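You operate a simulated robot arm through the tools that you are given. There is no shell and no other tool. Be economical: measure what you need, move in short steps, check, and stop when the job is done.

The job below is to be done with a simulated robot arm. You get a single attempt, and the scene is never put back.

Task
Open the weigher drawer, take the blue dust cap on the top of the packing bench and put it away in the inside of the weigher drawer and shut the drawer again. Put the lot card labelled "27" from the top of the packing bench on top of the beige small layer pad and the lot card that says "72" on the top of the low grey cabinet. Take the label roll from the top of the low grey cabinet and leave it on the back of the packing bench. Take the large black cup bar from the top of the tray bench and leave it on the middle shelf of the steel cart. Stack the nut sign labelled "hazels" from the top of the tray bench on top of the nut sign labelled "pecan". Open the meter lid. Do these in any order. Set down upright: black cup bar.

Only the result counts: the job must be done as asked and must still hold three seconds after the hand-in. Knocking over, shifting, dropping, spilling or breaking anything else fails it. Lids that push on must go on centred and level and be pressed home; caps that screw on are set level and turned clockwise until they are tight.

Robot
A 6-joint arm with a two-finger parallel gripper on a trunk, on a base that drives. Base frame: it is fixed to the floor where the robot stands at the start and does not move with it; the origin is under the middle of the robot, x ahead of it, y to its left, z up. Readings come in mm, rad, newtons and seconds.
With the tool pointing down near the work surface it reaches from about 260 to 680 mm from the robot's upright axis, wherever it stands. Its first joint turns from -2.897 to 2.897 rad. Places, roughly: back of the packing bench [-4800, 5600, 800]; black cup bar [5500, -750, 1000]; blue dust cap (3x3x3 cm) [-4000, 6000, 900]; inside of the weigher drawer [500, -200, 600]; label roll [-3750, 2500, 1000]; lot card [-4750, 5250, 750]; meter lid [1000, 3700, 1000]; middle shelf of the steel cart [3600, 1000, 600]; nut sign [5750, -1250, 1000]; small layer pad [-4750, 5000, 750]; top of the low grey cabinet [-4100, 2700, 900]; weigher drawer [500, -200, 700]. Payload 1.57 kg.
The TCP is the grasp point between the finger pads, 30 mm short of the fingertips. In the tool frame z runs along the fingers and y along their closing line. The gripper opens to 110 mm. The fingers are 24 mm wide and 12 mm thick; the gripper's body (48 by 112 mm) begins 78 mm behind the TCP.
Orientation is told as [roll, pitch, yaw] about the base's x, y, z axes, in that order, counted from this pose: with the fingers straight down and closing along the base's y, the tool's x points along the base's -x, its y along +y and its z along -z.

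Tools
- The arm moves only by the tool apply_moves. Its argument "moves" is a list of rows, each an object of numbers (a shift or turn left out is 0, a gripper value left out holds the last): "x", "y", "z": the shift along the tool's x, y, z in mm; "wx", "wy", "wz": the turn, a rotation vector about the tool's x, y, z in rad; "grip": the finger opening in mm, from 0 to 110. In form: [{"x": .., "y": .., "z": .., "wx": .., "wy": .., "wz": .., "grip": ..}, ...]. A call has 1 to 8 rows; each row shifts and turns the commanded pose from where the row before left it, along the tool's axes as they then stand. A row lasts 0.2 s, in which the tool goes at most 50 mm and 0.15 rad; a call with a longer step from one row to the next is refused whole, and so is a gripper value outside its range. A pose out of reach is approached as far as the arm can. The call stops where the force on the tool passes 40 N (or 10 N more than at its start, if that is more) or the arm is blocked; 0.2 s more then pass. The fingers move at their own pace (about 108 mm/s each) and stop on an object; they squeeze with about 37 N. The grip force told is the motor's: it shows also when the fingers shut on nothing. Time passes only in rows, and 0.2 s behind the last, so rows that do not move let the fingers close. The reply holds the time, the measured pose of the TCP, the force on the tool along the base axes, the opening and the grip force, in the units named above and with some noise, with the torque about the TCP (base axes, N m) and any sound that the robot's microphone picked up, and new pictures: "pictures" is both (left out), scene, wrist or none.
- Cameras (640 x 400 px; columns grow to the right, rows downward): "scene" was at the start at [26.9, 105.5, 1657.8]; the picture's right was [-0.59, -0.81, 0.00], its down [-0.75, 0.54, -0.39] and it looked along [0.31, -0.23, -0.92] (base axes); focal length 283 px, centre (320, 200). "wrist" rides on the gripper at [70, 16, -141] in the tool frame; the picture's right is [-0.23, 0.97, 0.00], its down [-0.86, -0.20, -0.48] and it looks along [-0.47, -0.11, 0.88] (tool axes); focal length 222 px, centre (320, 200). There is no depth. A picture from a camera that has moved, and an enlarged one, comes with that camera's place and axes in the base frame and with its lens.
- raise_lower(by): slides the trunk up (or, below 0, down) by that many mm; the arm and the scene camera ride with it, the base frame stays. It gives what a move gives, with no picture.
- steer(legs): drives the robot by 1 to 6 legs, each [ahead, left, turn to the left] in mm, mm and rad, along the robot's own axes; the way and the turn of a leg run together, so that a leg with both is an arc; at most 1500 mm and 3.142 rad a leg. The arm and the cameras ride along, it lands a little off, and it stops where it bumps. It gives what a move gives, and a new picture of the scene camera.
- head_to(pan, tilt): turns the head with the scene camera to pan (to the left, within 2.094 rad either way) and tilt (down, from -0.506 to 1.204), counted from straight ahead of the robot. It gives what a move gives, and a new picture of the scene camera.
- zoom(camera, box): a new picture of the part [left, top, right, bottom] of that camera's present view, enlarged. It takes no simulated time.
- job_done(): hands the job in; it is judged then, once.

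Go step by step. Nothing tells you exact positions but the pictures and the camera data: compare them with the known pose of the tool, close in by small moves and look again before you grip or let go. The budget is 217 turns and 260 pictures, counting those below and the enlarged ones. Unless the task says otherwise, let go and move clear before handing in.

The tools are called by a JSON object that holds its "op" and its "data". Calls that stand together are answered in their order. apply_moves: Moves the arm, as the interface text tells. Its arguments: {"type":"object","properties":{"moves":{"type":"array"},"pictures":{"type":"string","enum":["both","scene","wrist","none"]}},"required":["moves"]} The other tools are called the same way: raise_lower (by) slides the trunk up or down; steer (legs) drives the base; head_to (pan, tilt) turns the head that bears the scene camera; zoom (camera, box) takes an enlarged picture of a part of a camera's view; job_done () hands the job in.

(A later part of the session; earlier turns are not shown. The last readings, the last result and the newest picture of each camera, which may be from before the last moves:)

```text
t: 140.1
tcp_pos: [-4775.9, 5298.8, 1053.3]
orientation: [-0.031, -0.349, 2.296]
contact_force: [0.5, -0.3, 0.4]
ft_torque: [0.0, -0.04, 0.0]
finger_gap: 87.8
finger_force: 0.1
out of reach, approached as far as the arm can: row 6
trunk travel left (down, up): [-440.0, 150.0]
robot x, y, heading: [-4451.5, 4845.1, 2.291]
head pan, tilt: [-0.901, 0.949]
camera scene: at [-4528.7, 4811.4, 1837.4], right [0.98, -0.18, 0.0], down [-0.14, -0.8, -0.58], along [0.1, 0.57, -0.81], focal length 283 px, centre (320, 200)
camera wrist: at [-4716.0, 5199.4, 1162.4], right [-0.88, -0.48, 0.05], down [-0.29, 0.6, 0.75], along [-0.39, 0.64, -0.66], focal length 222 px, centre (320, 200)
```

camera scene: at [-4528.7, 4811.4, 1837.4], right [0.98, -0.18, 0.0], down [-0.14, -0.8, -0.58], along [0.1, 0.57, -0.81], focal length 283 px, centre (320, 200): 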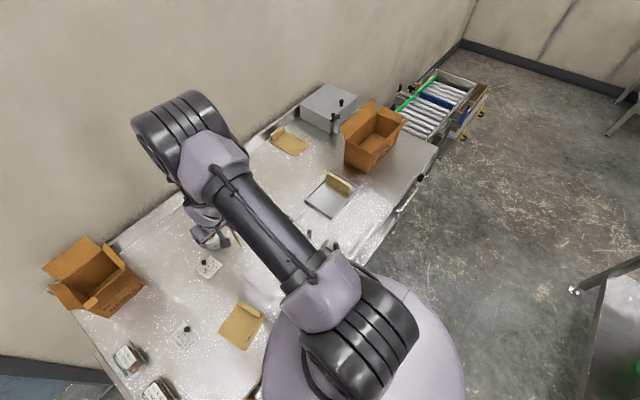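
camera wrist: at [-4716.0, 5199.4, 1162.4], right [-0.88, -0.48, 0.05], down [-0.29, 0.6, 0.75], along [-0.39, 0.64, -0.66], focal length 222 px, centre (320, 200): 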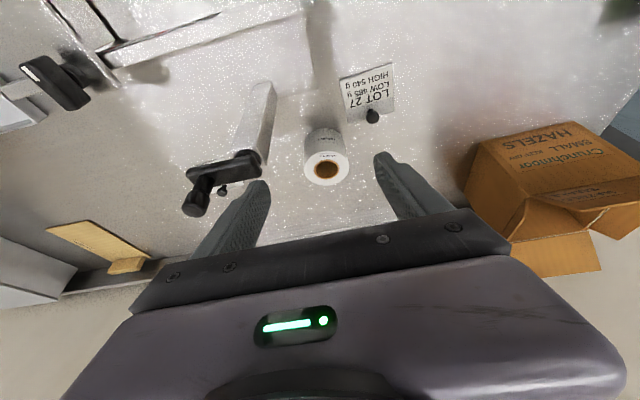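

The forward pitch works here (-0.35 rad). I'll go over the roll with this pitch, arm raised relative to the trunk so it has more reach.

{"op": "apply_moves", "data": {"moves": [{"x": -13, "z": -34, "wx": 0.03}, {"x": -13, "z": -34}, {"x": -12, "z": -35}, {"x": -32, "z": 12}, {"x": -32, "z": 12}, {"x": -31, "z": 11}, {}], "pictures": "wrist"}}

```text
t: 141.7
tcp_pos: [-4802.4, 5352.8, 1118.8]
orientation: [-0.093, -0.417, 2.316]
contact_force: [-0.3, 0.2, -0.2]
ft_torque: [0.01, 0.0, 0.01]
finger_gap: 88.2
finger_force: 0.0
out of reach, approached as far as the arm can: row 1, 2, 3, 5, 6
trunk travel left (down, up): [-440.0, 150.0]
robot x, y, heading: [-4452.2, 4848.9, 2.292]
head pan, tilt: [-0.901, 0.949]
camera wrist: at [-4741.7, 5244.9, 1218.0], right [-0.88, -0.48, 0.01], down [-0.28, 0.53, 0.8], along [-0.39, 0.7, -0.6], focal length 222 px, centre (320, 200)
```

wrist: 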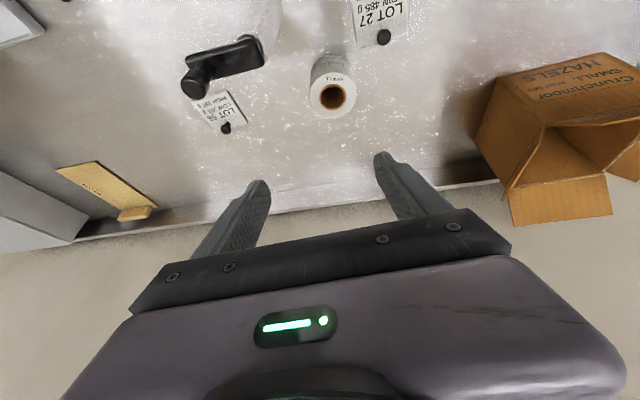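

Forward pitch is too limited to help. I'll return the tool to vertical, regrip the roll, and instead approach the back strip from the bench's left end.

{"op": "apply_moves", "data": {"moves": [{"wx": -0.093}, {"wy": 0.139}, {"wy": 0.139}, {"wy": 0.139}, {}], "pictures": "none"}}

```text
t: 142.9
tcp_pos: [-4840.0, 5365.9, 1134.8]
orientation: [0.026, -0.518, 2.326]
contact_force: [0.4, -0.4, 0.5]
ft_torque: [-0.01, 0.0, 0.01]
finger_gap: 87.6
finger_force: 0.0
out of reach, approached as far as the arm can: row 1, 2, 3, 4
trunk travel left (down, up): [-440.0, 150.0]
robot x, y, heading: [-4450.4, 4844.7, 2.293]
head pan, tilt: [-0.901, 0.949]
```

{"op": "apply_moves", "data": {"moves": [{"x": 39, "z": -22}, {"x": 39, "z": -22}, {"x": 39, "z": -22}, {"x": 39, "z": -22}, {}], "pictures": "scene"}}

```text
t: 144.1
tcp_pos: [-4743.1, 5263.3, 1146.5]
orientation: [-0.014, -0.375, 2.32]
contact_force: [-0.6, 0.5, -0.5]
ft_torque: [-0.02, -0.04, -0.02]
finger_gap: 88.0
finger_force: 0.0
out of reach, approached as far as the arm can: row 1, 3, 4
trunk travel left (down, up): [-440.0, 150.0]
robot x, y, heading: [-4449.0, 4846.9, 2.292]
head pan, tilt: [-0.901, 0.949]
camera scene: at [-4529.5, 4812.8, 1837.4], right [0.98, -0.18, 0.0], down [-0.14, -0.8, -0.58], along [0.1, 0.57, -0.81], focal length 283 px, centre (320, 200)
```

scene: 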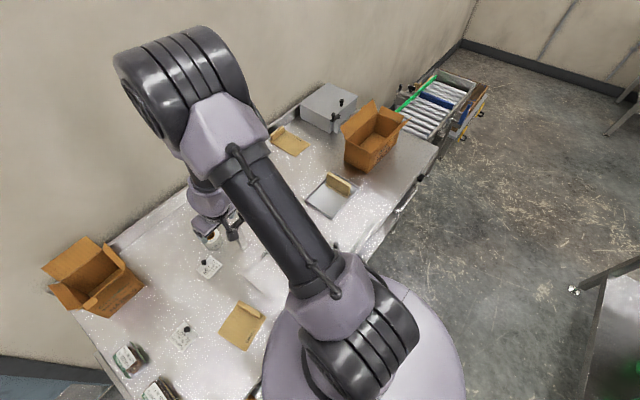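

{"op": "apply_moves", "data": {"moves": [{"wy": 0.125}, {"wy": 0.125}, {"wy": 0.125}, {}], "pictures": "none"}}

```text
t: 145.1
tcp_pos: [-4657.6, 5236.1, 1096.7]
orientation: [-0.072, -0.045, 2.334]
contact_force: [0.0, -0.3, -0.5]
ft_torque: [-0.02, -0.03, 0.04]
finger_gap: 88.2
finger_force: 0.0
out of reach, approached as far as the arm can: row 1, 2, 3
trunk travel left (down, up): [-440.0, 150.0]
robot x, y, heading: [-4447.3, 4849.2, 2.296]
head pan, tilt: [-0.901, 0.949]
```

{"op": "apply_moves", "data": {"moves": [{"wx": -0.072, "wy": 0.045, "wz": 0.038}, {}, {}], "pictures": "none"}}

```text
t: 145.9
tcp_pos: [-4657.8, 5236.2, 1096.8]
orientation: [-0.072, -0.047, 2.334]
contact_force: [0.5, 0.4, 0.4]
ft_torque: [0.0, 0.01, 0.0]
finger_gap: 88.1
finger_force: 0.0
out of reach, approached as far as the arm can: row 1
trunk travel left (down, up): [-440.0, 150.0]
robot x, y, heading: [-4449.2, 4850.1, 2.293]
head pan, tilt: [-0.901, 0.949]
```

{"op": "raise_lower", "data": {"by": 10}}

{"op": "apply_moves", "data": {"moves": [{"x": 15}, {}], "pictures": "none"}}

```text
t: 146.5
tcp_pos: [-4657.7, 5235.1, 1108.1]
orientation: [-0.074, -0.047, 2.333]
contact_force: [-0.3, -0.4, 0.8]
ft_torque: [0.01, 0.02, 0.01]
finger_gap: 88.1
finger_force: 0.1
trunk travel left (down, up): [-450.0, 140.0]
robot x, y, heading: [-4450.6, 4848.3, 2.292]
head pan, tilt: [-0.901, 0.949]
```

```text
t: 147.1
tcp_pos: [-4648.0, 5225.2, 1107.3]
orientation: [-0.072, -0.048, 2.333]
contact_force: [-1.2, -0.3, 0.4]
ft_torque: [0.01, -0.01, 0.02]
finger_gap: 88.1
finger_force: 0.0
trunk travel left (down, up): [-450.0, 140.0]
robot x, y, heading: [-4451.3, 4848.5, 2.294]
head pan, tilt: [-0.901, 0.949]
```

A trunk move resyncs the command. Now straightening the tool.

{"op": "apply_moves", "data": {"moves": [{"wx": -0.072, "wy": 0.048, "wz": 0.036}, {}], "pictures": "none"}}

```text
t: 147.7
tcp_pos: [-4650.6, 5231.5, 1103.0]
orientation: [-0.083, -0.071, 2.31]
contact_force: [0.9, 0.3, 0.8]
ft_torque: [0.0, 0.01, -0.05]
finger_gap: 88.0
finger_force: 0.0
out of reach, approached as far as the arm can: row 1
trunk travel left (down, up): [-450.0, 140.0]
robot x, y, heading: [-4449.7, 4848.0, 2.289]
head pan, tilt: [-0.901, 0.949]
```

{"op": "raise_lower", "data": {"by": 10}}

{"op": "apply_moves", "data": {"moves": [{"x": -40}, {"x": -40}, {}], "pictures": "none"}}

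{"op": "apply_moves", "data": {"moves": [{"wx": -0.04}, {}], "pictures": "none"}}

{"op": "apply_moves", "data": {"moves": [{"wy": 0.035}, {}], "pictures": "none"}}

```text
t: 148.2
tcp_pos: [-4649.0, 5232.2, 1112.7]
orientation: [-0.081, -0.069, 2.31]
contact_force: [0.0, -0.1, -0.6]
ft_torque: [0.03, 0.0, 0.02]
finger_gap: 88.3
finger_force: 0.0
trunk travel left (down, up): [-460.0, 130.0]
robot x, y, heading: [-4448.6, 4850.2, 2.291]
head pan, tilt: [-0.901, 0.949]
```

```text
t: 149.0
tcp_pos: [-4669.5, 5279.3, 1104.4]
orientation: [-0.094, -0.088, 2.322]
contact_force: [-0.7, -0.6, 0.4]
ft_torque: [0.0, -0.04, -0.01]
finger_gap: 87.9
finger_force: 0.1
out of reach, approached as far as the arm can: row 2
trunk travel left (down, up): [-460.0, 130.0]
robot x, y, heading: [-4449.9, 4848.8, 2.291]
head pan, tilt: [-0.901, 0.949]
```

```text
t: 149.6
tcp_pos: [-4671.6, 5267.7, 1099.4]
orientation: [-0.08, -0.09, 2.318]
contact_force: [-0.2, 0.2, 0.4]
ft_torque: [-0.01, 0.02, -0.02]
finger_gap: 88.0
finger_force: 0.0
out of reach, approached as far as the arm can: row 1
trunk travel left (down, up): [-460.0, 130.0]
robot x, y, heading: [-4450.8, 4849.4, 2.289]
head pan, tilt: [-0.901, 0.949]
```

```text
t: 150.2
tcp_pos: [-4671.9, 5267.7, 1099.3]
orientation: [-0.082, -0.09, 2.319]
contact_force: [-1.0, 0.6, 1.0]
ft_torque: [-0.01, -0.01, 0.0]
finger_gap: 88.1
finger_force: 0.1
out of reach, approached as far as the arm can: row 1
trunk travel left (down, up): [-460.0, 130.0]
robot x, y, heading: [-4453.2, 4849.1, 2.293]
head pan, tilt: [-0.901, 0.949]
```

{"op": "raise_lower", "data": {"by": 10}}

{"op": "apply_moves", "data": {"moves": [{"x": 40}, {"x": 40}, {"x": 40}, {}]}}

```text
t: 150.8
tcp_pos: [-4672.0, 5269.5, 1108.5]
orientation: [-0.08, -0.09, 2.318]
contact_force: [1.0, 0.4, -0.8]
ft_torque: [0.0, -0.02, -0.03]
finger_gap: 88.1
finger_force: 0.1
trunk travel left (down, up): [-470.0, 120.0]
robot x, y, heading: [-4453.5, 4847.7, 2.294]
head pan, tilt: [-0.901, 0.949]
```

```text
t: 151.8
tcp_pos: [-4598.8, 5191.6, 1098.4]
orientation: [-0.081, -0.091, 2.318]
contact_force: [-1.1, -0.2, 1.1]
ft_torque: [0.03, -0.02, -0.03]
finger_gap: 88.0
finger_force: 0.0
out of reach, approached as far as the arm can: row 2
trunk travel left (down, up): [-470.0, 120.0]
robot x, y, heading: [-4447.7, 4849.2, 2.293]
head pan, tilt: [-0.901, 0.949]
camera scene: at [-4529.9, 4811.9, 1867.4], right [0.98, -0.18, 0.0], down [-0.14, -0.8, -0.58], along [0.1, 0.57, -0.81], focal length 283 px, centre (320, 200)
camera wrist: at [-4561.8, 5113.6, 1231.8], right [-0.87, -0.49, -0.06], down [-0.43, 0.7, 0.57], along [-0.24, 0.52, -0.82], focal length 222 px, centre (320, 200)
```

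scene: 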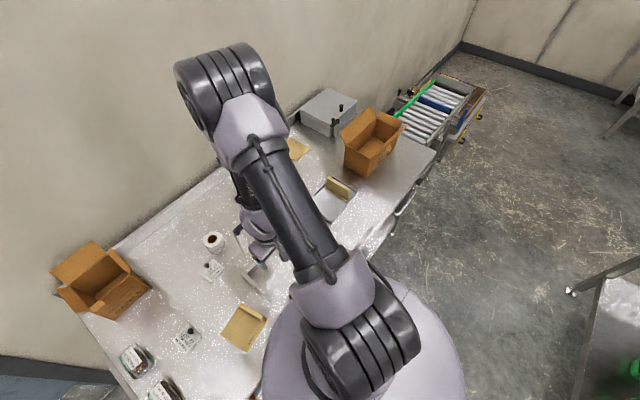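
wrist: 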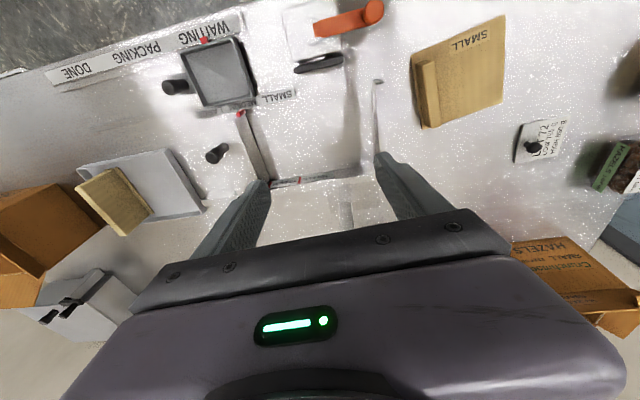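

{"op": "raise_lower", "data": {"by": 10}}

{"op": "apply_moves", "data": {"moves": [{"wx": -0.08}, {"wy": 0.09}, {}], "pictures": "none"}}

```text
t: 152.4
tcp_pos: [-4598.2, 5192.5, 1108.5]
orientation: [-0.08, -0.09, 2.318]
contact_force: [-0.5, 0.2, -0.5]
ft_torque: [-0.04, 0.02, 0.03]
finger_gap: 88.1
finger_force: 0.0
trunk travel left (down, up): [-480.0, 110.0]
robot x, y, heading: [-4451.1, 4847.0, 2.291]
head pan, tilt: [-0.901, 0.949]
```

```text
t: 153.2
tcp_pos: [-4595.3, 5194.3, 1108.7]
orientation: [-0.011, -0.025, 2.317]
contact_force: [0.2, 0.0, 0.1]
ft_torque: [0.01, 0.03, 0.0]
finger_gap: 87.9
finger_force: 0.1
trunk travel left (down, up): [-480.0, 110.0]
robot x, y, heading: [-4447.1, 4847.8, 2.295]
head pan, tilt: [-0.901, 0.949]
```

Tool is responsive again. Moving above the roll with the arm higher relative to the trunk.

{"op": "apply_moves", "data": {"moves": [{"wx": -0.011, "wy": 0.025, "wz": 0.02, "z": -30}, {"z": -45}, {"z": -45}, {}], "pictures": "none"}}

{"op": "apply_moves", "data": {"moves": [{"x": -42, "y": 9}, {"x": -42, "y": 9}, {"x": -42, "y": 9}, {"x": -42, "y": 9}, {"x": -42, "y": 9}, {"x": -42, "y": 9}, {"x": -42, "y": 7}, {}], "pictures": "wrist"}}

```text
t: 154.2
tcp_pos: [-4597.2, 5194.7, 1228.3]
orientation: [0.011, 0.023, 2.299]
contact_force: [0.4, 0.0, -0.1]
ft_torque: [0.0, 0.01, -0.01]
finger_gap: 88.0
finger_force: 0.1
trunk travel left (down, up): [-480.0, 110.0]
robot x, y, heading: [-4449.1, 4847.3, 2.292]
head pan, tilt: [-0.901, 0.949]
```

```text
t: 156.0
tcp_pos: [-4839.1, 5371.7, 1222.4]
orientation: [0.009, 0.024, 2.299]
contact_force: [-0.1, 0.4, -0.6]
ft_torque: [0.02, 0.03, 0.02]
finger_gap: 88.0
finger_force: 0.1
trunk travel left (down, up): [-480.0, 110.0]
robot x, y, heading: [-4452.4, 4846.5, 2.294]
head pan, tilt: [-0.901, 0.949]
camera wrist: at [-4804.8, 5312.5, 1366.2], right [-0.88, -0.48, 0.01], down [-0.42, 0.78, 0.46], along [-0.22, 0.4, -0.89], focal length 222 px, centre (320, 200)
```

wrist: 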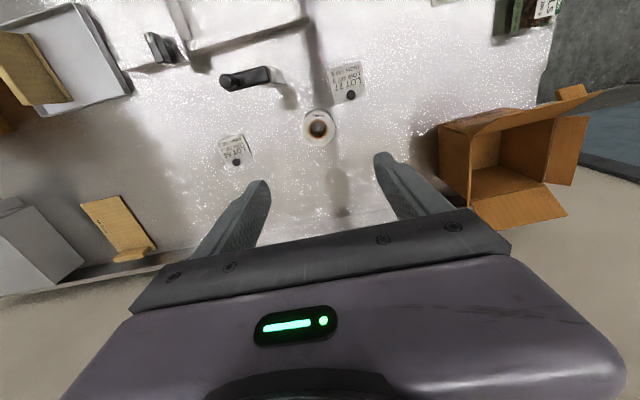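

Reached cleanly. In this higher configuration I'll test whether forward pitch is now available.

{"op": "apply_moves", "data": {"moves": [{"wy": -0.1}, {"wy": -0.1}, {}], "pictures": "none"}}

```text
t: 156.8
tcp_pos: [-4839.7, 5372.8, 1222.7]
orientation: [0.011, -0.176, 2.294]
contact_force: [0.5, 0.7, -0.5]
ft_torque: [0.0, 0.03, 0.03]
finger_gap: 88.1
finger_force: 0.1
trunk travel left (down, up): [-480.0, 110.0]
robot x, y, heading: [-4452.9, 4848.1, 2.293]
head pan, tilt: [-0.901, 0.949]
```

{"op": "apply_moves", "data": {"moves": [{"wy": -0.1}, {"wy": -0.1}, {}], "pictures": "none"}}

{"op": "apply_moves", "data": {"moves": [{"x": -37, "z": 15}, {"x": -37, "z": 15}, {}], "pictures": "none"}}

```text
t: 157.6
tcp_pos: [-4840.6, 5373.4, 1222.4]
orientation: [0.011, -0.377, 2.293]
contact_force: [0.5, 0.9, 0.2]
ft_torque: [0.0, -0.04, -0.01]
finger_gap: 87.9
finger_force: 0.0
trunk travel left (down, up): [-480.0, 110.0]
robot x, y, heading: [-4449.8, 4849.2, 2.294]
head pan, tilt: [-0.901, 0.949]
```

```text
t: 158.4
tcp_pos: [-4892.1, 5432.1, 1222.1]
orientation: [0.014, -0.375, 2.293]
contact_force: [0.3, -0.3, -0.4]
ft_torque: [-0.02, 0.01, -0.01]
finger_gap: 88.0
finger_force: 0.1
trunk travel left (down, up): [-480.0, 110.0]
robot x, y, heading: [-4445.5, 4847.7, 2.295]
head pan, tilt: [-0.901, 0.949]
```

{"op": "apply_moves", "data": {"moves": [{"x": -37, "z": 15}, {"x": -28, "z": 11}, {}], "pictures": "none"}}

```text
t: 159.2
tcp_pos: [-4925.2, 5467.8, 1223.4]
orientation: [0.013, -0.375, 2.294]
contact_force: [-0.1, 0.3, -1.5]
ft_torque: [-0.01, 0.02, 0.0]
finger_gap: 88.1
finger_force: 0.0
out of reach, approached as far as the arm can: row 2
trunk travel left (down, up): [-480.0, 110.0]
robot x, y, heading: [-4448.1, 4844.7, 2.296]
head pan, tilt: [-0.901, 0.949]
```

Forward pitch of 0.38 reaches n≈7360, the back strip. Now go back over the roll and regrip it with this pitch.

{"op": "raise_lower", "data": {"by": -180}}

{"op": "apply_moves", "data": {"moves": [{"x": 38, "z": -15, "y": -2}, {"x": 38, "z": -15, "y": -2}, {"x": 38, "z": -15, "y": -1}, {}]}}

```text
t: 161.2
tcp_pos: [-4926.2, 5467.1, 1043.9]
orientation: [0.013, -0.378, 2.294]
contact_force: [0.4, -0.7, -0.1]
ft_torque: [0.01, 0.04, -0.02]
finger_gap: 88.1
finger_force: 0.0
trunk travel left (down, up): [-300.0, 290.0]
robot x, y, heading: [-4452.3, 4848.0, 2.295]
head pan, tilt: [-0.901, 0.949]
```

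```text
t: 162.2
tcp_pos: [-4840.8, 5379.7, 1042.5]
orientation: [0.01, -0.378, 2.295]
contact_force: [-0.5, -1.0, 0.0]
ft_torque: [-0.01, -0.02, -0.01]
finger_gap: 88.2
finger_force: 0.2
trunk travel left (down, up): [-300.0, 290.0]
robot x, y, heading: [-4449.7, 4849.8, 2.295]
head pan, tilt: [-0.901, 0.949]
camera scene: at [-4529.0, 4811.9, 1697.4], right [0.98, -0.18, 0.0], down [-0.14, -0.8, -0.58], along [0.1, 0.57, -0.81], focal length 283 px, centre (320, 200)
camera wrist: at [-4773.1, 5282.6, 1149.7], right [-0.87, -0.49, 0.09], down [-0.26, 0.6, 0.76], along [-0.43, 0.63, -0.65], focal length 222 px, centre (320, 200)
```

scene: 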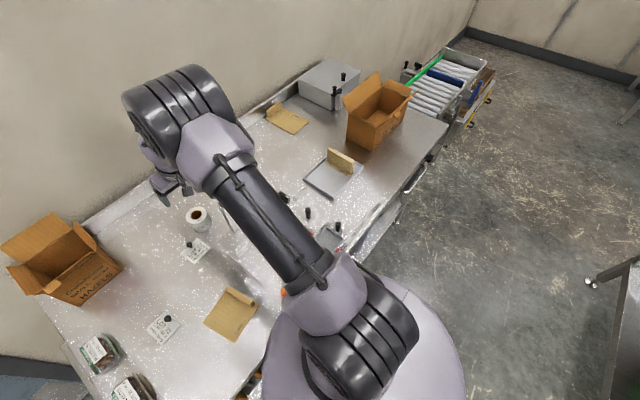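
wrist: 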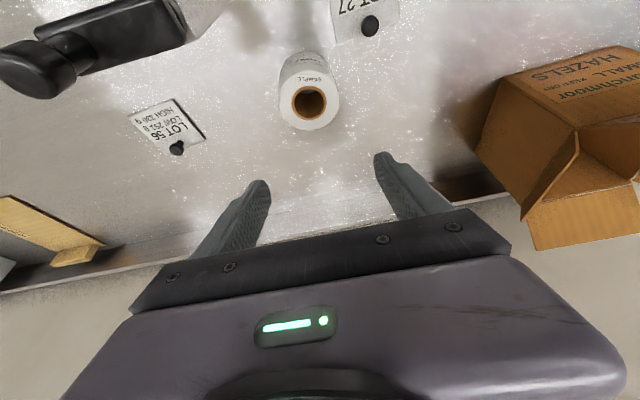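

{"op": "apply_moves", "data": {"moves": [{"grip": 100}, {}], "pictures": "none"}}

{"op": "raise_lower", "data": {"by": -148}}

{"op": "apply_moves", "data": {"moves": [{"grip": 100}]}}

```text
t: 162.8
tcp_pos: [-4841.2, 5379.2, 1045.8]
orientation: [0.012, -0.38, 2.292]
contact_force: [-0.1, -1.1, -0.2]
ft_torque: [0.01, 0.02, -0.03]
finger_gap: 100.1
finger_force: 0.1
trunk travel left (down, up): [-300.0, 290.0]
robot x, y, heading: [-4449.7, 4842.1, 2.291]
head pan, tilt: [-0.901, 0.949]
```

```text
t: 164.5
tcp_pos: [-4840.6, 5379.3, 894.4]
orientation: [0.013, -0.376, 2.295]
contact_force: [-0.2, 0.4, 0.6]
ft_torque: [0.03, -0.01, -0.02]
finger_gap: 99.9
finger_force: 0.1
trunk travel left (down, up): [-152.0, 438.0]
robot x, y, heading: [-4449.3, 4848.4, 2.293]
head pan, tilt: [-0.901, 0.949]
```

```text
t: 164.9
tcp_pos: [-4840.6, 5379.0, 895.5]
orientation: [0.012, -0.375, 2.296]
contact_force: [0.3, -0.2, -0.1]
ft_torque: [0.0, 0.04, 0.01]
finger_gap: 100.2
finger_force: 0.1
trunk travel left (down, up): [-152.0, 438.0]
robot x, y, heading: [-4449.4, 4849.3, 2.292]
head pan, tilt: [-0.901, 0.949]
camera scene: at [-4528.4, 4811.3, 1549.5], right [0.98, -0.18, 0.0], down [-0.14, -0.8, -0.58], along [0.1, 0.57, -0.81], focal length 283 px, centre (320, 200)
camera wrist: at [-4772.8, 5282.3, 1001.9], right [-0.87, -0.49, 0.09], down [-0.26, 0.6, 0.76], along [-0.43, 0.63, -0.65], focal length 222 px, centre (320, 200)
```

scene: 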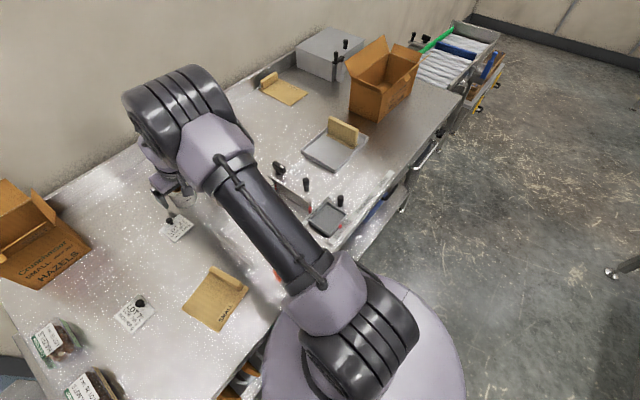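
wrist: 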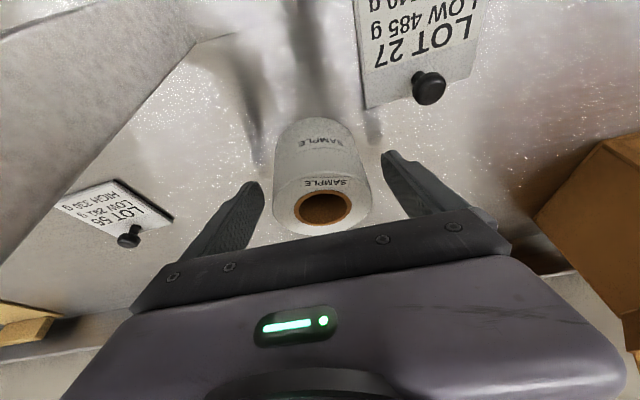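

{"op": "apply_moves", "data": {"moves": [{"grip": 0}, {}, {}], "pictures": "none"}}

{"op": "raise_lower", "data": {"by": 25}}

{"op": "apply_moves", "data": {"moves": [{"x": -28, "z": 11}, {"x": -28, "z": 11}, {"x": -28, "z": 11}, {"x": -24, "z": 9.5}, {}]}}

```text
t: 165.7
tcp_pos: [-4839.9, 5379.9, 896.7]
orientation: [0.012, -0.377, 2.292]
contact_force: [0.3, 0.9, 2.2]
ft_torque: [0.05, -0.04, 0.02]
finger_gap: 65.5
finger_force: 37.2
trunk travel left (down, up): [-152.0, 438.0]
robot x, y, heading: [-4447.9, 4846.0, 2.295]
head pan, tilt: [-0.901, 0.949]
```

```text
t: 166.4
tcp_pos: [-4839.6, 5380.1, 920.0]
orientation: [0.01, -0.375, 2.293]
contact_force: [0.0, -1.1, -1.4]
ft_torque: [-0.01, -0.01, -0.01]
finger_gap: 65.5
finger_force: 36.9
trunk travel left (down, up): [-177.0, 413.0]
robot x, y, heading: [-4447.4, 4851.3, 2.297]
head pan, tilt: [-0.901, 0.949]
```

```text
t: 167.6
tcp_pos: [-4917.4, 5466.4, 919.3]
orientation: [0.012, -0.375, 2.293]
contact_force: [-0.9, 0.1, -1.0]
ft_torque: [0.04, 0.0, -0.01]
finger_gap: 65.4
finger_force: 37.0
trunk travel left (down, up): [-177.0, 413.0]
robot x, y, heading: [-4452.4, 4847.1, 2.292]
head pan, tilt: [-0.901, 0.949]
camera scene: at [-4528.4, 4811.2, 1574.5], right [0.98, -0.18, 0.0], down [-0.14, -0.8, -0.58], along [0.1, 0.57, -0.81], focal length 283 px, centre (320, 200)
camera wrist: at [-4850.6, 5368.7, 1026.1], right [-0.87, -0.49, 0.09], down [-0.26, 0.6, 0.76], along [-0.43, 0.63, -0.65], focal length 222 px, centre (320, 200)
```

scene: 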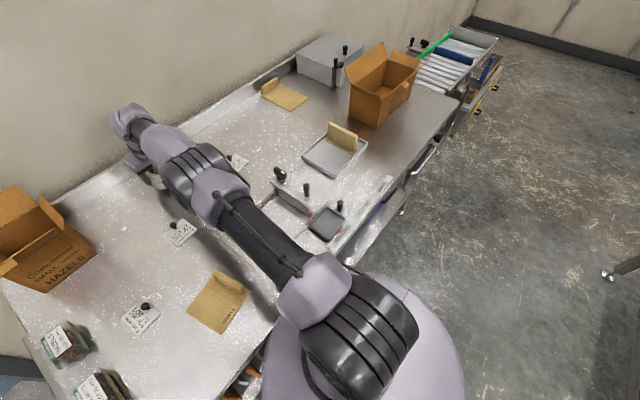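
wrist: 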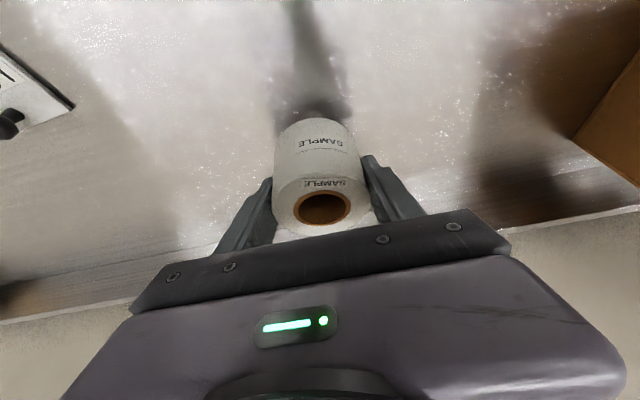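

{"op": "raise_lower", "data": {"by": -24}}

{"op": "apply_moves", "data": {"moves": [{"grip": 95}, {}, {}], "pictures": "wrist"}}

```text
t: 168.3
tcp_pos: [-4918.7, 5466.4, 896.7]
orientation: [0.012, -0.375, 2.293]
contact_force: [0.3, -0.7, 0.7]
ft_torque: [-0.03, -0.05, -0.03]
finger_gap: 65.4
finger_force: 36.8
trunk travel left (down, up): [-153.0, 437.0]
robot x, y, heading: [-4447.5, 4845.1, 2.294]
head pan, tilt: [-0.901, 0.949]
```

```text
t: 169.1
tcp_pos: [-4918.8, 5466.3, 896.7]
orientation: [0.013, -0.376, 2.293]
contact_force: [-0.1, 0.8, 0.5]
ft_torque: [0.02, 0.04, 0.03]
finger_gap: 94.9
finger_force: 0.0
trunk travel left (down, up): [-153.0, 437.0]
robot x, y, heading: [-4450.9, 4847.7, 2.291]
head pan, tilt: [-0.901, 0.949]
camera wrist: at [-4850.7, 5368.8, 1002.3], right [-0.87, -0.49, 0.09], down [-0.26, 0.6, 0.76], along [-0.43, 0.63, -0.65], focal length 222 px, centre (320, 200)
```

wrist: 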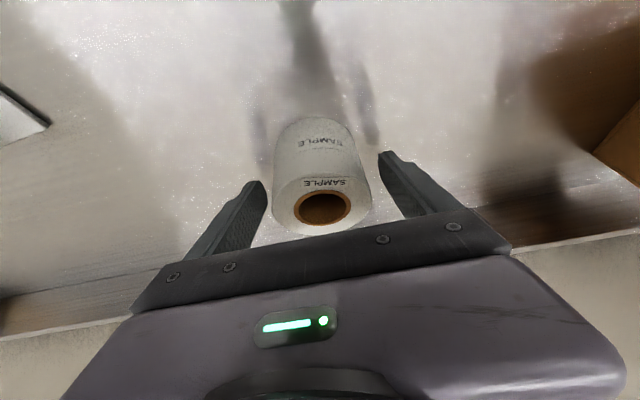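

Roll stands at the back of the bench. Next lift off, untilt, and go for card 27.

{"op": "raise_lower", "data": {"by": 200}}

{"op": "apply_moves", "data": {"moves": [{"x": 38, "z": -15}, {"x": 38, "z": -15}, {"x": 38, "z": -15}, {"wy": 0.125}, {"wy": 0.125}, {"wy": 0.126}, {}], "pictures": "wrist"}}

```text
t: 171.3
tcp_pos: [-4918.5, 5466.4, 1096.0]
orientation: [0.013, -0.374, 2.293]
contact_force: [-0.2, -0.7, 0.7]
ft_torque: [0.01, -0.01, 0.01]
finger_gap: 95.0
finger_force: 0.0
trunk travel left (down, up): [-353.0, 237.0]
robot x, y, heading: [-4448.4, 4843.9, 2.294]
head pan, tilt: [-0.901, 0.949]
```

```text
t: 172.9
tcp_pos: [-4836.0, 5375.1, 1096.3]
orientation: [0.01, 0.001, 2.299]
contact_force: [0.1, -0.7, 0.3]
ft_torque: [0.0, 0.01, 0.0]
finger_gap: 94.9
finger_force: 0.1
trunk travel left (down, up): [-353.0, 237.0]
robot x, y, heading: [-4450.8, 4846.2, 2.29]
head pan, tilt: [-0.901, 0.949]
camera wrist: at [-4799.9, 5312.2, 1237.9], right [-0.88, -0.48, 0.01], down [-0.42, 0.77, 0.48], along [-0.24, 0.41, -0.88], focal length 222 px, centre (320, 200)
```

wrist: 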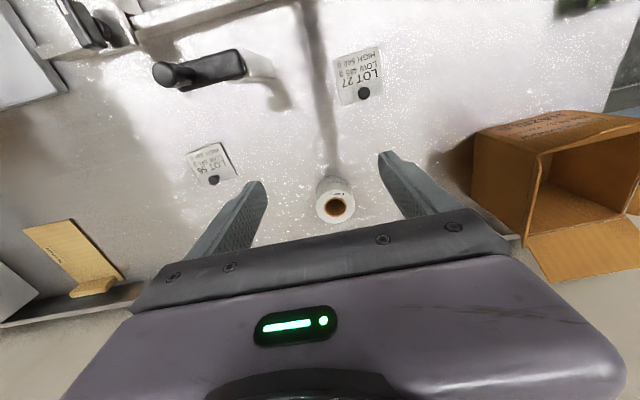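

{"op": "apply_moves", "data": {"moves": [{"x": 19, "y": 40, "grip": 50}, {"x": 19, "y": 40}, {"z": 45}, {"z": 45}, {}], "pictures": "wrist"}}

```text
t: 174.1
tcp_pos: [-4872.0, 5292.0, 1007.7]
orientation: [0.011, 0.0, 2.297]
contact_force: [0.1, 0.1, 0.8]
ft_torque: [0.02, 0.01, 0.01]
finger_gap: 50.1
finger_force: 0.0
trunk travel left (down, up): [-353.0, 237.0]
robot x, y, heading: [-4449.6, 4849.2, 2.293]
head pan, tilt: [-0.901, 0.949]
camera wrist: at [-4835.5, 5230.1, 1148.8], right [-0.88, -0.48, 0.01], down [-0.42, 0.77, 0.48], along [-0.24, 0.41, -0.88], focal length 222 px, centre (320, 200)
```

wrist: 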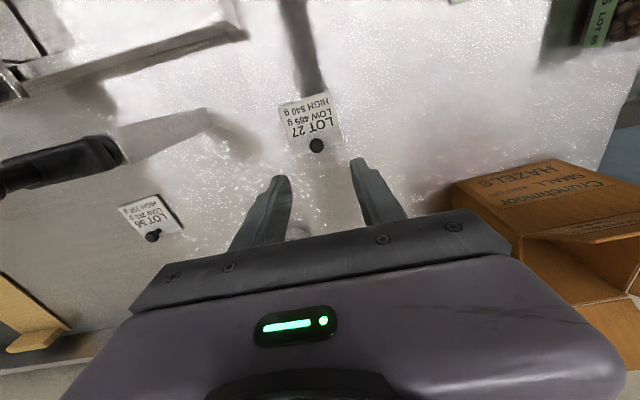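

{"op": "apply_moves", "data": {"moves": [{"y": -3, "z": 40}, {"z": 40}, {"z": 22}, {}], "pictures": "wrist"}}

{"op": "zoom", "data": {"camera": "wrist", "box": [240, 100, 400, 200]}}

```text
t: 175.1
tcp_pos: [-4870.7, 5291.6, 904.8]
orientation: [0.01, -0.001, 2.3]
contact_force: [-0.8, 1.4, 0.1]
ft_torque: [0.05, 0.05, 0.02]
finger_gap: 50.2
finger_force: 0.0
trunk travel left (down, up): [-353.0, 237.0]
robot x, y, heading: [-4450.4, 4847.3, 2.288]
head pan, tilt: [-0.901, 0.949]
camera wrist: at [-4834.5, 5230.9, 1046.7], right [-0.88, -0.48, 0.01], down [-0.42, 0.77, 0.48], along [-0.24, 0.41, -0.88], focal length 222 px, centre (320, 200)
```

wrist: 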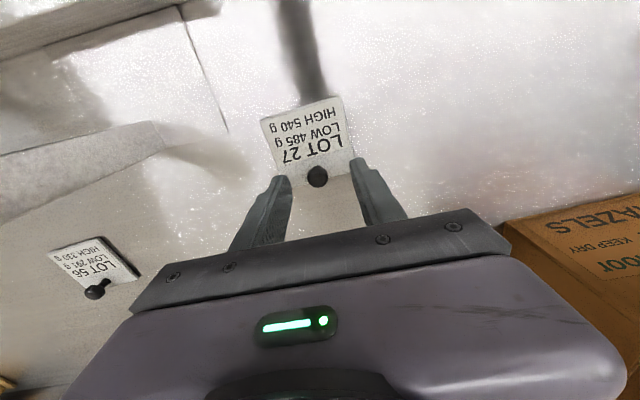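

```text
4.00 times, centred on (320, 150) of wrist
camera zoom: at [-4834.5, 5230.9, 1046.7], right [-0.88, -0.48, 0.01], down [-0.42, 0.77, 0.48], along [-0.24, 0.41, -0.88], focal length 888 px, centre (320, 400)
```

zoom: 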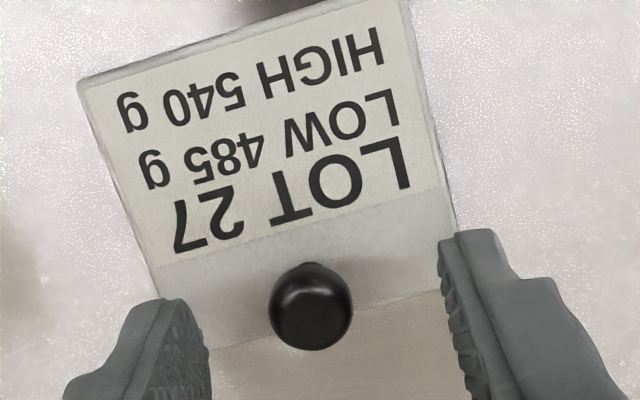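

{"op": "apply_moves", "data": {"moves": [{"z": 10, "x": -2}, {"z": 7}, {"grip": 30}, {}], "pictures": "none"}}

{"op": "zoom", "data": {"camera": "wrist", "box": [240, 100, 400, 200]}}

```text
t: 176.1
tcp_pos: [-4871.4, 5295.1, 887.8]
orientation: [0.011, 0.001, 2.297]
contact_force: [1.1, 0.2, 0.3]
ft_torque: [-0.01, -0.01, 0.0]
finger_gap: 30.0
finger_force: 0.0
trunk travel left (down, up): [-353.0, 237.0]
robot x, y, heading: [-4449.6, 4847.0, 2.293]
head pan, tilt: [-0.901, 0.949]
```

```text
4.00 times, centred on (320, 150) of wrist
camera zoom: at [-4835.7, 5232.8, 1029.4], right [-0.88, -0.48, 0.01], down [-0.42, 0.78, 0.48], along [-0.24, 0.41, -0.88], focal length 888 px, centre (320, 400)
```

zoom: 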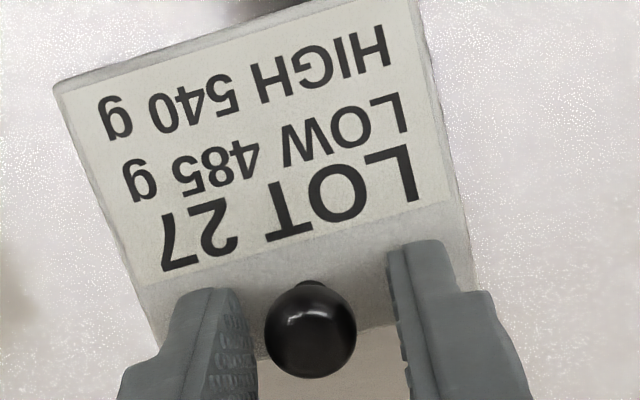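

{"op": "apply_moves", "data": {"moves": [{"z": 2}, {"grip": 0}, {}, {}], "pictures": "none"}}

{"op": "apply_moves", "data": {"moves": [{"z": -30}, {"z": -40}, {}], "pictures": "wrist"}}

```text
t: 177.1
tcp_pos: [-4869.8, 5294.3, 885.9]
orientation: [0.009, 0.0, 2.297]
contact_force: [0.4, -0.6, -0.4]
ft_torque: [-0.01, -0.01, -0.01]
finger_gap: 15.9
finger_force: 31.2
trunk travel left (down, up): [-353.0, 237.0]
robot x, y, heading: [-4445.7, 4849.7, 2.291]
head pan, tilt: [-0.901, 0.949]
```

```text
t: 177.9
tcp_pos: [-4870.7, 5295.8, 955.7]
orientation: [0.009, 0.001, 2.3]
contact_force: [-0.1, 0.0, -0.4]
ft_torque: [-0.01, -0.01, 0.03]
finger_gap: 16.3
finger_force: 31.6
trunk travel left (down, up): [-353.0, 237.0]
robot x, y, heading: [-4450.7, 4849.3, 2.291]
head pan, tilt: [-0.901, 0.949]
camera wrist: at [-4834.5, 5234.1, 1097.4], right [-0.88, -0.48, 0.01], down [-0.42, 0.77, 0.48], along [-0.24, 0.41, -0.88], focal length 222 px, centre (320, 200)
```

wrist: 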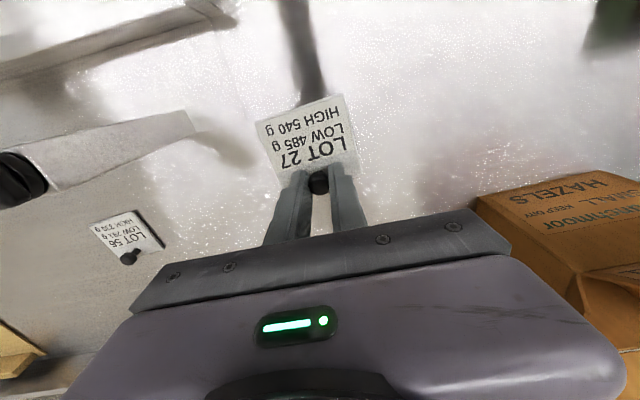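

{"op": "apply_moves", "data": {"moves": [{"z": -40}, {"x": 45, "y": 10}, {"x": 45, "y": 10}, {"x": 45, "y": 10}, {"x": 45, "y": 10}, {"x": 45, "y": 10}, {"x": 10}, {}], "pictures": "wrist"}}

```text
t: 179.7
tcp_pos: [-4752.7, 5086.3, 996.2]
orientation: [0.011, 0.0, 2.296]
contact_force: [-0.3, 0.1, 0.1]
ft_torque: [0.03, 0.03, 0.0]
finger_gap: 16.1
finger_force: 31.3
trunk travel left (down, up): [-353.0, 237.0]
robot x, y, heading: [-4449.5, 4845.0, 2.294]
head pan, tilt: [-0.901, 0.949]
camera wrist: at [-4715.7, 5023.7, 1137.1], right [-0.88, -0.48, 0.01], down [-0.42, 0.77, 0.48], along [-0.24, 0.41, -0.88], focal length 222 px, centre (320, 200)
```

wrist: 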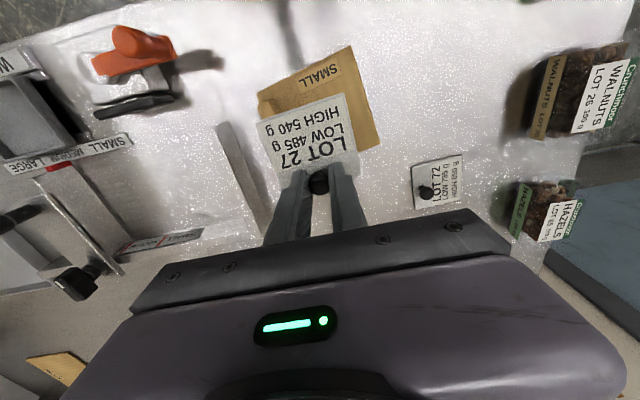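

{"op": "apply_moves", "data": {"moves": [{"x": 3, "y": 20}, {"z": 40}, {"z": 30}, {}]}}

{"op": "head_to", "data": {"pan": 0.35, "tilt": 1.0}}

```text
t: 180.7
tcp_pos: [-4765.5, 5071.9, 931.9]
orientation: [0.011, 0.002, 2.297]
contact_force: [-0.4, 0.9, 0.4]
ft_torque: [-0.02, 0.02, -0.02]
finger_gap: 16.4
finger_force: 32.0
out of reach, approached as far as the arm can: row 3
trunk travel left (down, up): [-353.0, 237.0]
robot x, y, heading: [-4445.9, 4849.9, 2.295]
head pan, tilt: [-0.901, 0.949]
camera scene: at [-4528.4, 4811.7, 1750.5], right [0.98, -0.18, 0.0], down [-0.14, -0.8, -0.58], along [0.1, 0.57, -0.81], focal length 283 px, centre (320, 200)
camera wrist: at [-4730.0, 5010.0, 1074.0], right [-0.88, -0.48, 0.01], down [-0.42, 0.78, 0.47], along [-0.23, 0.41, -0.88], focal length 222 px, centre (320, 200)
```

scene: 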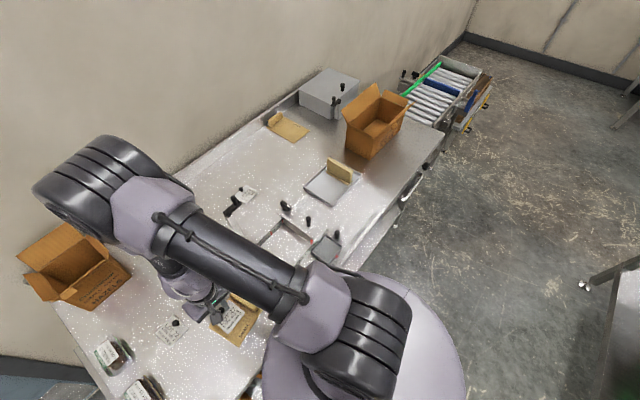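
wrist: 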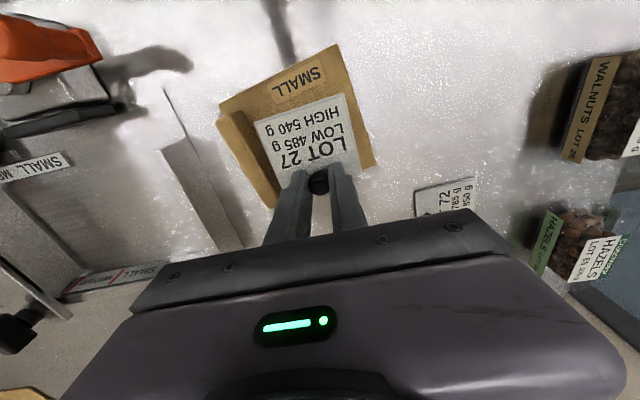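

```text
t: 182.1
tcp_pos: [-4766.2, 5072.8, 933.0]
orientation: [0.011, 0.002, 2.297]
contact_force: [0.0, 0.8, -0.4]
ft_torque: [-0.01, 0.02, 0.0]
finger_gap: 16.0
finger_force: 31.4
trunk travel left (down, up): [-353.0, 237.0]
robot x, y, heading: [-4456.8, 4849.6, 2.294]
head pan, tilt: [0.351, 1.0]
camera scene: at [-4602.5, 4773.0, 1746.8], right [0.48, 0.88, 0.0], down [0.74, -0.4, -0.54], along [-0.47, 0.26, -0.84], focal length 283 px, centre (320, 200)
```

scene: 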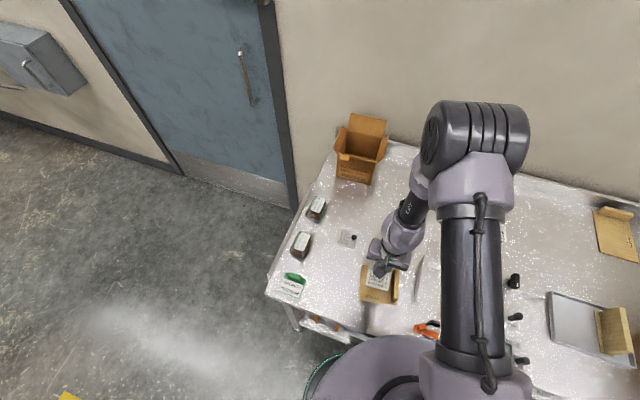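

{"op": "raise_lower", "data": {"by": -25}}

{"op": "zoom", "data": {"camera": "scene", "box": [340, 230, 420, 310]}}

```text
t: 182.8
tcp_pos: [-4766.1, 5071.5, 908.5]
orientation: [0.01, 0.002, 2.297]
contact_force: [0.6, -0.5, 0.3]
ft_torque: [-0.02, 0.01, 0.01]
finger_gap: 16.1
finger_force: 31.4
trunk travel left (down, up): [-328.0, 262.0]
robot x, y, heading: [-4447.2, 4847.8, 2.293]
head pan, tilt: [0.351, 1.0]
```

```text
5.00 times, centred on (380, 270) of scene
camera zoom: at [-4602.3, 4772.9, 1721.8], right [0.48, 0.88, 0.0], down [0.74, -0.4, -0.54], along [-0.47, 0.26, -0.84], focal length 1416 px, centre (20, -150)
```

zoom: 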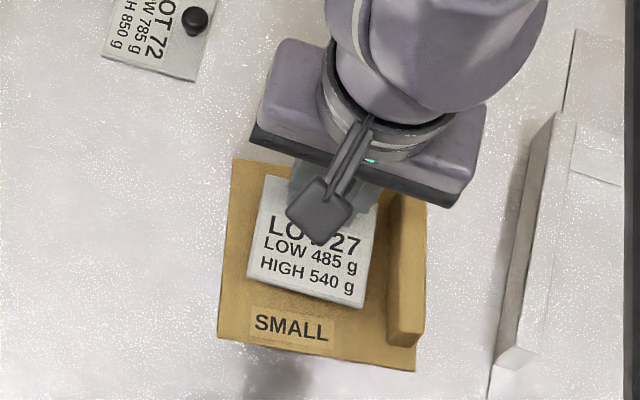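

{"op": "raise_lower", "data": {"by": -6}}

{"op": "raise_lower", "data": {"by": -4}}

{"op": "raise_lower", "data": {"by": -4}}

```text
t: 183.4
tcp_pos: [-4766.4, 5072.0, 901.9]
orientation: [0.01, 0.001, 2.298]
contact_force: [-0.1, 0.2, -0.4]
ft_torque: [0.01, -0.01, 0.0]
finger_gap: 16.0
finger_force: 31.7
trunk travel left (down, up): [-322.0, 268.0]
robot x, y, heading: [-4449.6, 4847.6, 2.294]
head pan, tilt: [0.351, 1.0]
```

```text
t: 183.9
tcp_pos: [-4765.2, 5070.5, 897.3]
orientation: [0.011, 0.002, 2.297]
contact_force: [0.6, -0.9, -0.2]
ft_torque: [-0.04, 0.0, 0.03]
finger_gap: 16.0
finger_force: 31.0
trunk travel left (down, up): [-318.0, 272.0]
robot x, y, heading: [-4451.5, 4844.7, 2.297]
head pan, tilt: [0.351, 1.0]
```

```text
t: 184.5
tcp_pos: [-4765.8, 5072.2, 893.8]
orientation: [0.011, 0.003, 2.297]
contact_force: [0.2, -0.1, -0.5]
ft_torque: [0.01, 0.02, 0.0]
finger_gap: 16.1
finger_force: 32.1
trunk travel left (down, up): [-314.0, 276.0]
robot x, y, heading: [-4451.2, 4844.9, 2.293]
head pan, tilt: [0.351, 1.0]
```

{"op": "raise_lower", "data": {"by": -2}}

{"op": "raise_lower", "data": {"by": -2}}

```text
t: 185.0
tcp_pos: [-4766.7, 5071.7, 891.4]
orientation: [0.01, 0.001, 2.297]
contact_force: [0.8, 0.2, -0.9]
ft_torque: [0.0, -0.03, -0.04]
finger_gap: 16.3
finger_force: 31.1
trunk travel left (down, up): [-312.0, 278.0]
robot x, y, heading: [-4451.9, 4847.3, 2.292]
head pan, tilt: [0.351, 1.0]
```

```text
t: 185.5
tcp_pos: [-4766.8, 5071.9, 889.3]
orientation: [0.011, 0.003, 2.297]
contact_force: [1.4, 0.1, 4.3]
ft_torque: [-0.11, 0.04, 0.03]
finger_gap: 15.8
finger_force: 31.5
trunk travel left (down, up): [-310.0, 280.0]
robot x, y, heading: [-4446.9, 4845.7, 2.293]
head pan, tilt: [0.351, 1.0]
```

Light contact (4 N): release and lift.

{"op": "apply_moves", "data": {"moves": [{"grip": 40}, {}], "pictures": "none"}}

{"op": "raise_lower", "data": {"by": 120}}

{"op": "apply_moves", "data": {"moves": [{}], "pictures": "wrist"}}

```text
t: 186.1
tcp_pos: [-4765.7, 5071.2, 889.2]
orientation: [0.009, 0.002, 2.298]
contact_force: [-0.7, -0.6, -0.3]
ft_torque: [0.01, -0.03, -0.02]
finger_gap: 40.2
finger_force: 0.0
trunk travel left (down, up): [-310.0, 280.0]
robot x, y, heading: [-4448.0, 4851.0, 2.291]
head pan, tilt: [0.351, 1.0]
```

```text
t: 187.6
tcp_pos: [-4767.3, 5073.0, 1009.2]
orientation: [0.01, 0.004, 2.297]
contact_force: [0.6, -0.5, -0.3]
ft_torque: [-0.01, -0.01, -0.02]
finger_gap: 40.1
finger_force: 0.0
trunk travel left (down, up): [-430.0, 160.0]
robot x, y, heading: [-4450.7, 4849.4, 2.297]
head pan, tilt: [0.351, 1.0]
```

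```text
t: 188.0
tcp_pos: [-4767.2, 5071.5, 1009.3]
orientation: [0.01, 0.001, 2.297]
contact_force: [0.2, 0.0, -1.0]
ft_torque: [0.01, -0.01, -0.02]
finger_gap: 40.3
finger_force: 0.1
trunk travel left (down, up): [-430.0, 160.0]
robot x, y, heading: [-4450.7, 4847.5, 2.295]
head pan, tilt: [0.351, 1.0]
camera wrist: at [-4730.1, 5009.8, 1151.2], right [-0.88, -0.48, 0.01], down [-0.42, 0.78, 0.48], along [-0.23, 0.41, -0.88], focal length 222 px, centre (320, 200)
```

wrist: 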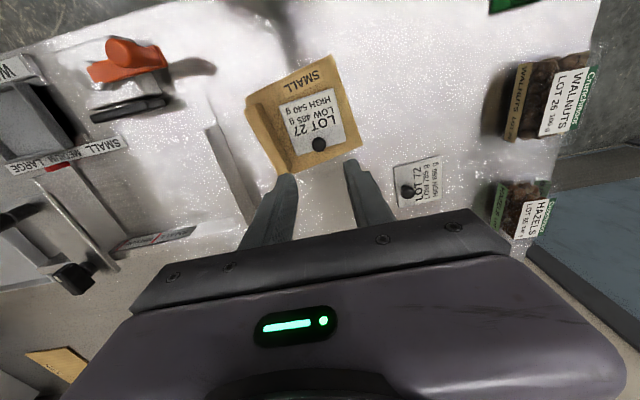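

Card 27 sits on the pad. Next card 72's knob at about (-4905, 5070).

{"op": "apply_moves", "data": {"moves": [{"x": -30, "y": 35}, {"x": -30, "y": 35}, {"x": -30, "y": 35}, {"z": 40}, {"z": 20}, {}], "pictures": "wrist"}}

```text
t: 189.4
tcp_pos: [-4905.3, 5069.8, 949.9]
orientation: [0.011, 0.001, 2.299]
contact_force: [-0.5, 0.2, -0.6]
ft_torque: [0.02, 0.02, 0.05]
finger_gap: 40.1
finger_force: 0.0
trunk travel left (down, up): [-430.0, 160.0]
robot x, y, heading: [-4454.0, 4850.3, 2.294]
head pan, tilt: [0.351, 1.0]
camera wrist: at [-4869.7, 5007.6, 1091.4], right [-0.88, -0.48, 0.01], down [-0.42, 0.78, 0.48], along [-0.23, 0.41, -0.88], focal length 222 px, centre (320, 200)
```

wrist: 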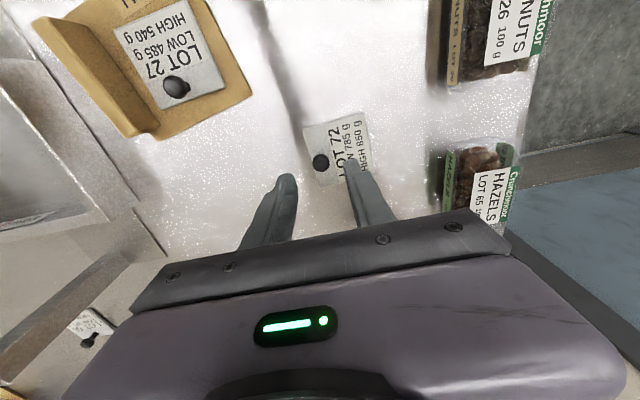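

{"op": "raise_lower", "data": {"by": -63}}

{"op": "zoom", "data": {"camera": "wrist", "box": [240, 100, 400, 200]}}

```text
t: 190.4
tcp_pos: [-4905.6, 5069.3, 887.1]
orientation: [0.01, 0.001, 2.296]
contact_force: [0.3, -0.4, -0.3]
ft_torque: [-0.01, -0.01, 0.02]
finger_gap: 40.0
finger_force: 0.2
trunk travel left (down, up): [-367.0, 223.0]
robot x, y, heading: [-4452.4, 4849.3, 2.292]
head pan, tilt: [0.351, 1.0]
```

```text
4.00 times, centred on (320, 150) of wrist
camera zoom: at [-4869.6, 5007.4, 1028.7], right [-0.88, -0.48, 0.01], down [-0.42, 0.78, 0.48], along [-0.23, 0.41, -0.88], focal length 888 px, centre (320, 400)
```

zoom: 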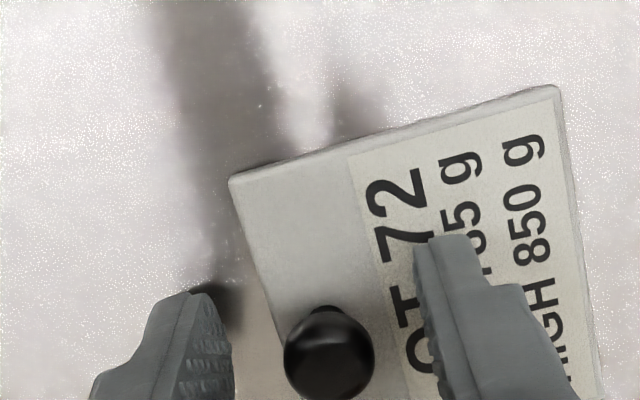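

{"op": "apply_moves", "data": {"moves": [{"grip": 0}, {}, {}], "pictures": "none"}}

{"op": "raise_lower", "data": {"by": 223}}

{"op": "apply_moves", "data": {"moves": [{"x": 45, "y": -30}, {"x": 45, "y": -30}, {"x": 45, "y": -30}, {"x": 45, "y": -30}, {}]}}

```text
t: 191.2
tcp_pos: [-4905.9, 5068.7, 886.5]
orientation: [0.01, 0.002, 2.297]
contact_force: [-0.1, 0.1, 2.2]
ft_torque: [0.04, 0.03, -0.02]
finger_gap: 15.9
finger_force: 31.0
trunk travel left (down, up): [-367.0, 223.0]
robot x, y, heading: [-4450.7, 4847.3, 2.293]
head pan, tilt: [0.351, 1.0]
```

```text
t: 193.6
tcp_pos: [-4906.6, 5068.8, 1108.7]
orientation: [0.01, 0.001, 2.298]
contact_force: [0.1, -0.5, -1.3]
ft_torque: [-0.01, 0.0, 0.03]
finger_gap: 15.7
finger_force: 31.2
trunk travel left (down, up): [-590.0, 0.0]
robot x, y, heading: [-4449.8, 4848.0, 2.29]
head pan, tilt: [0.351, 1.0]
```

```text
refused: row 1 steps farther than a row can; nothing moved
```

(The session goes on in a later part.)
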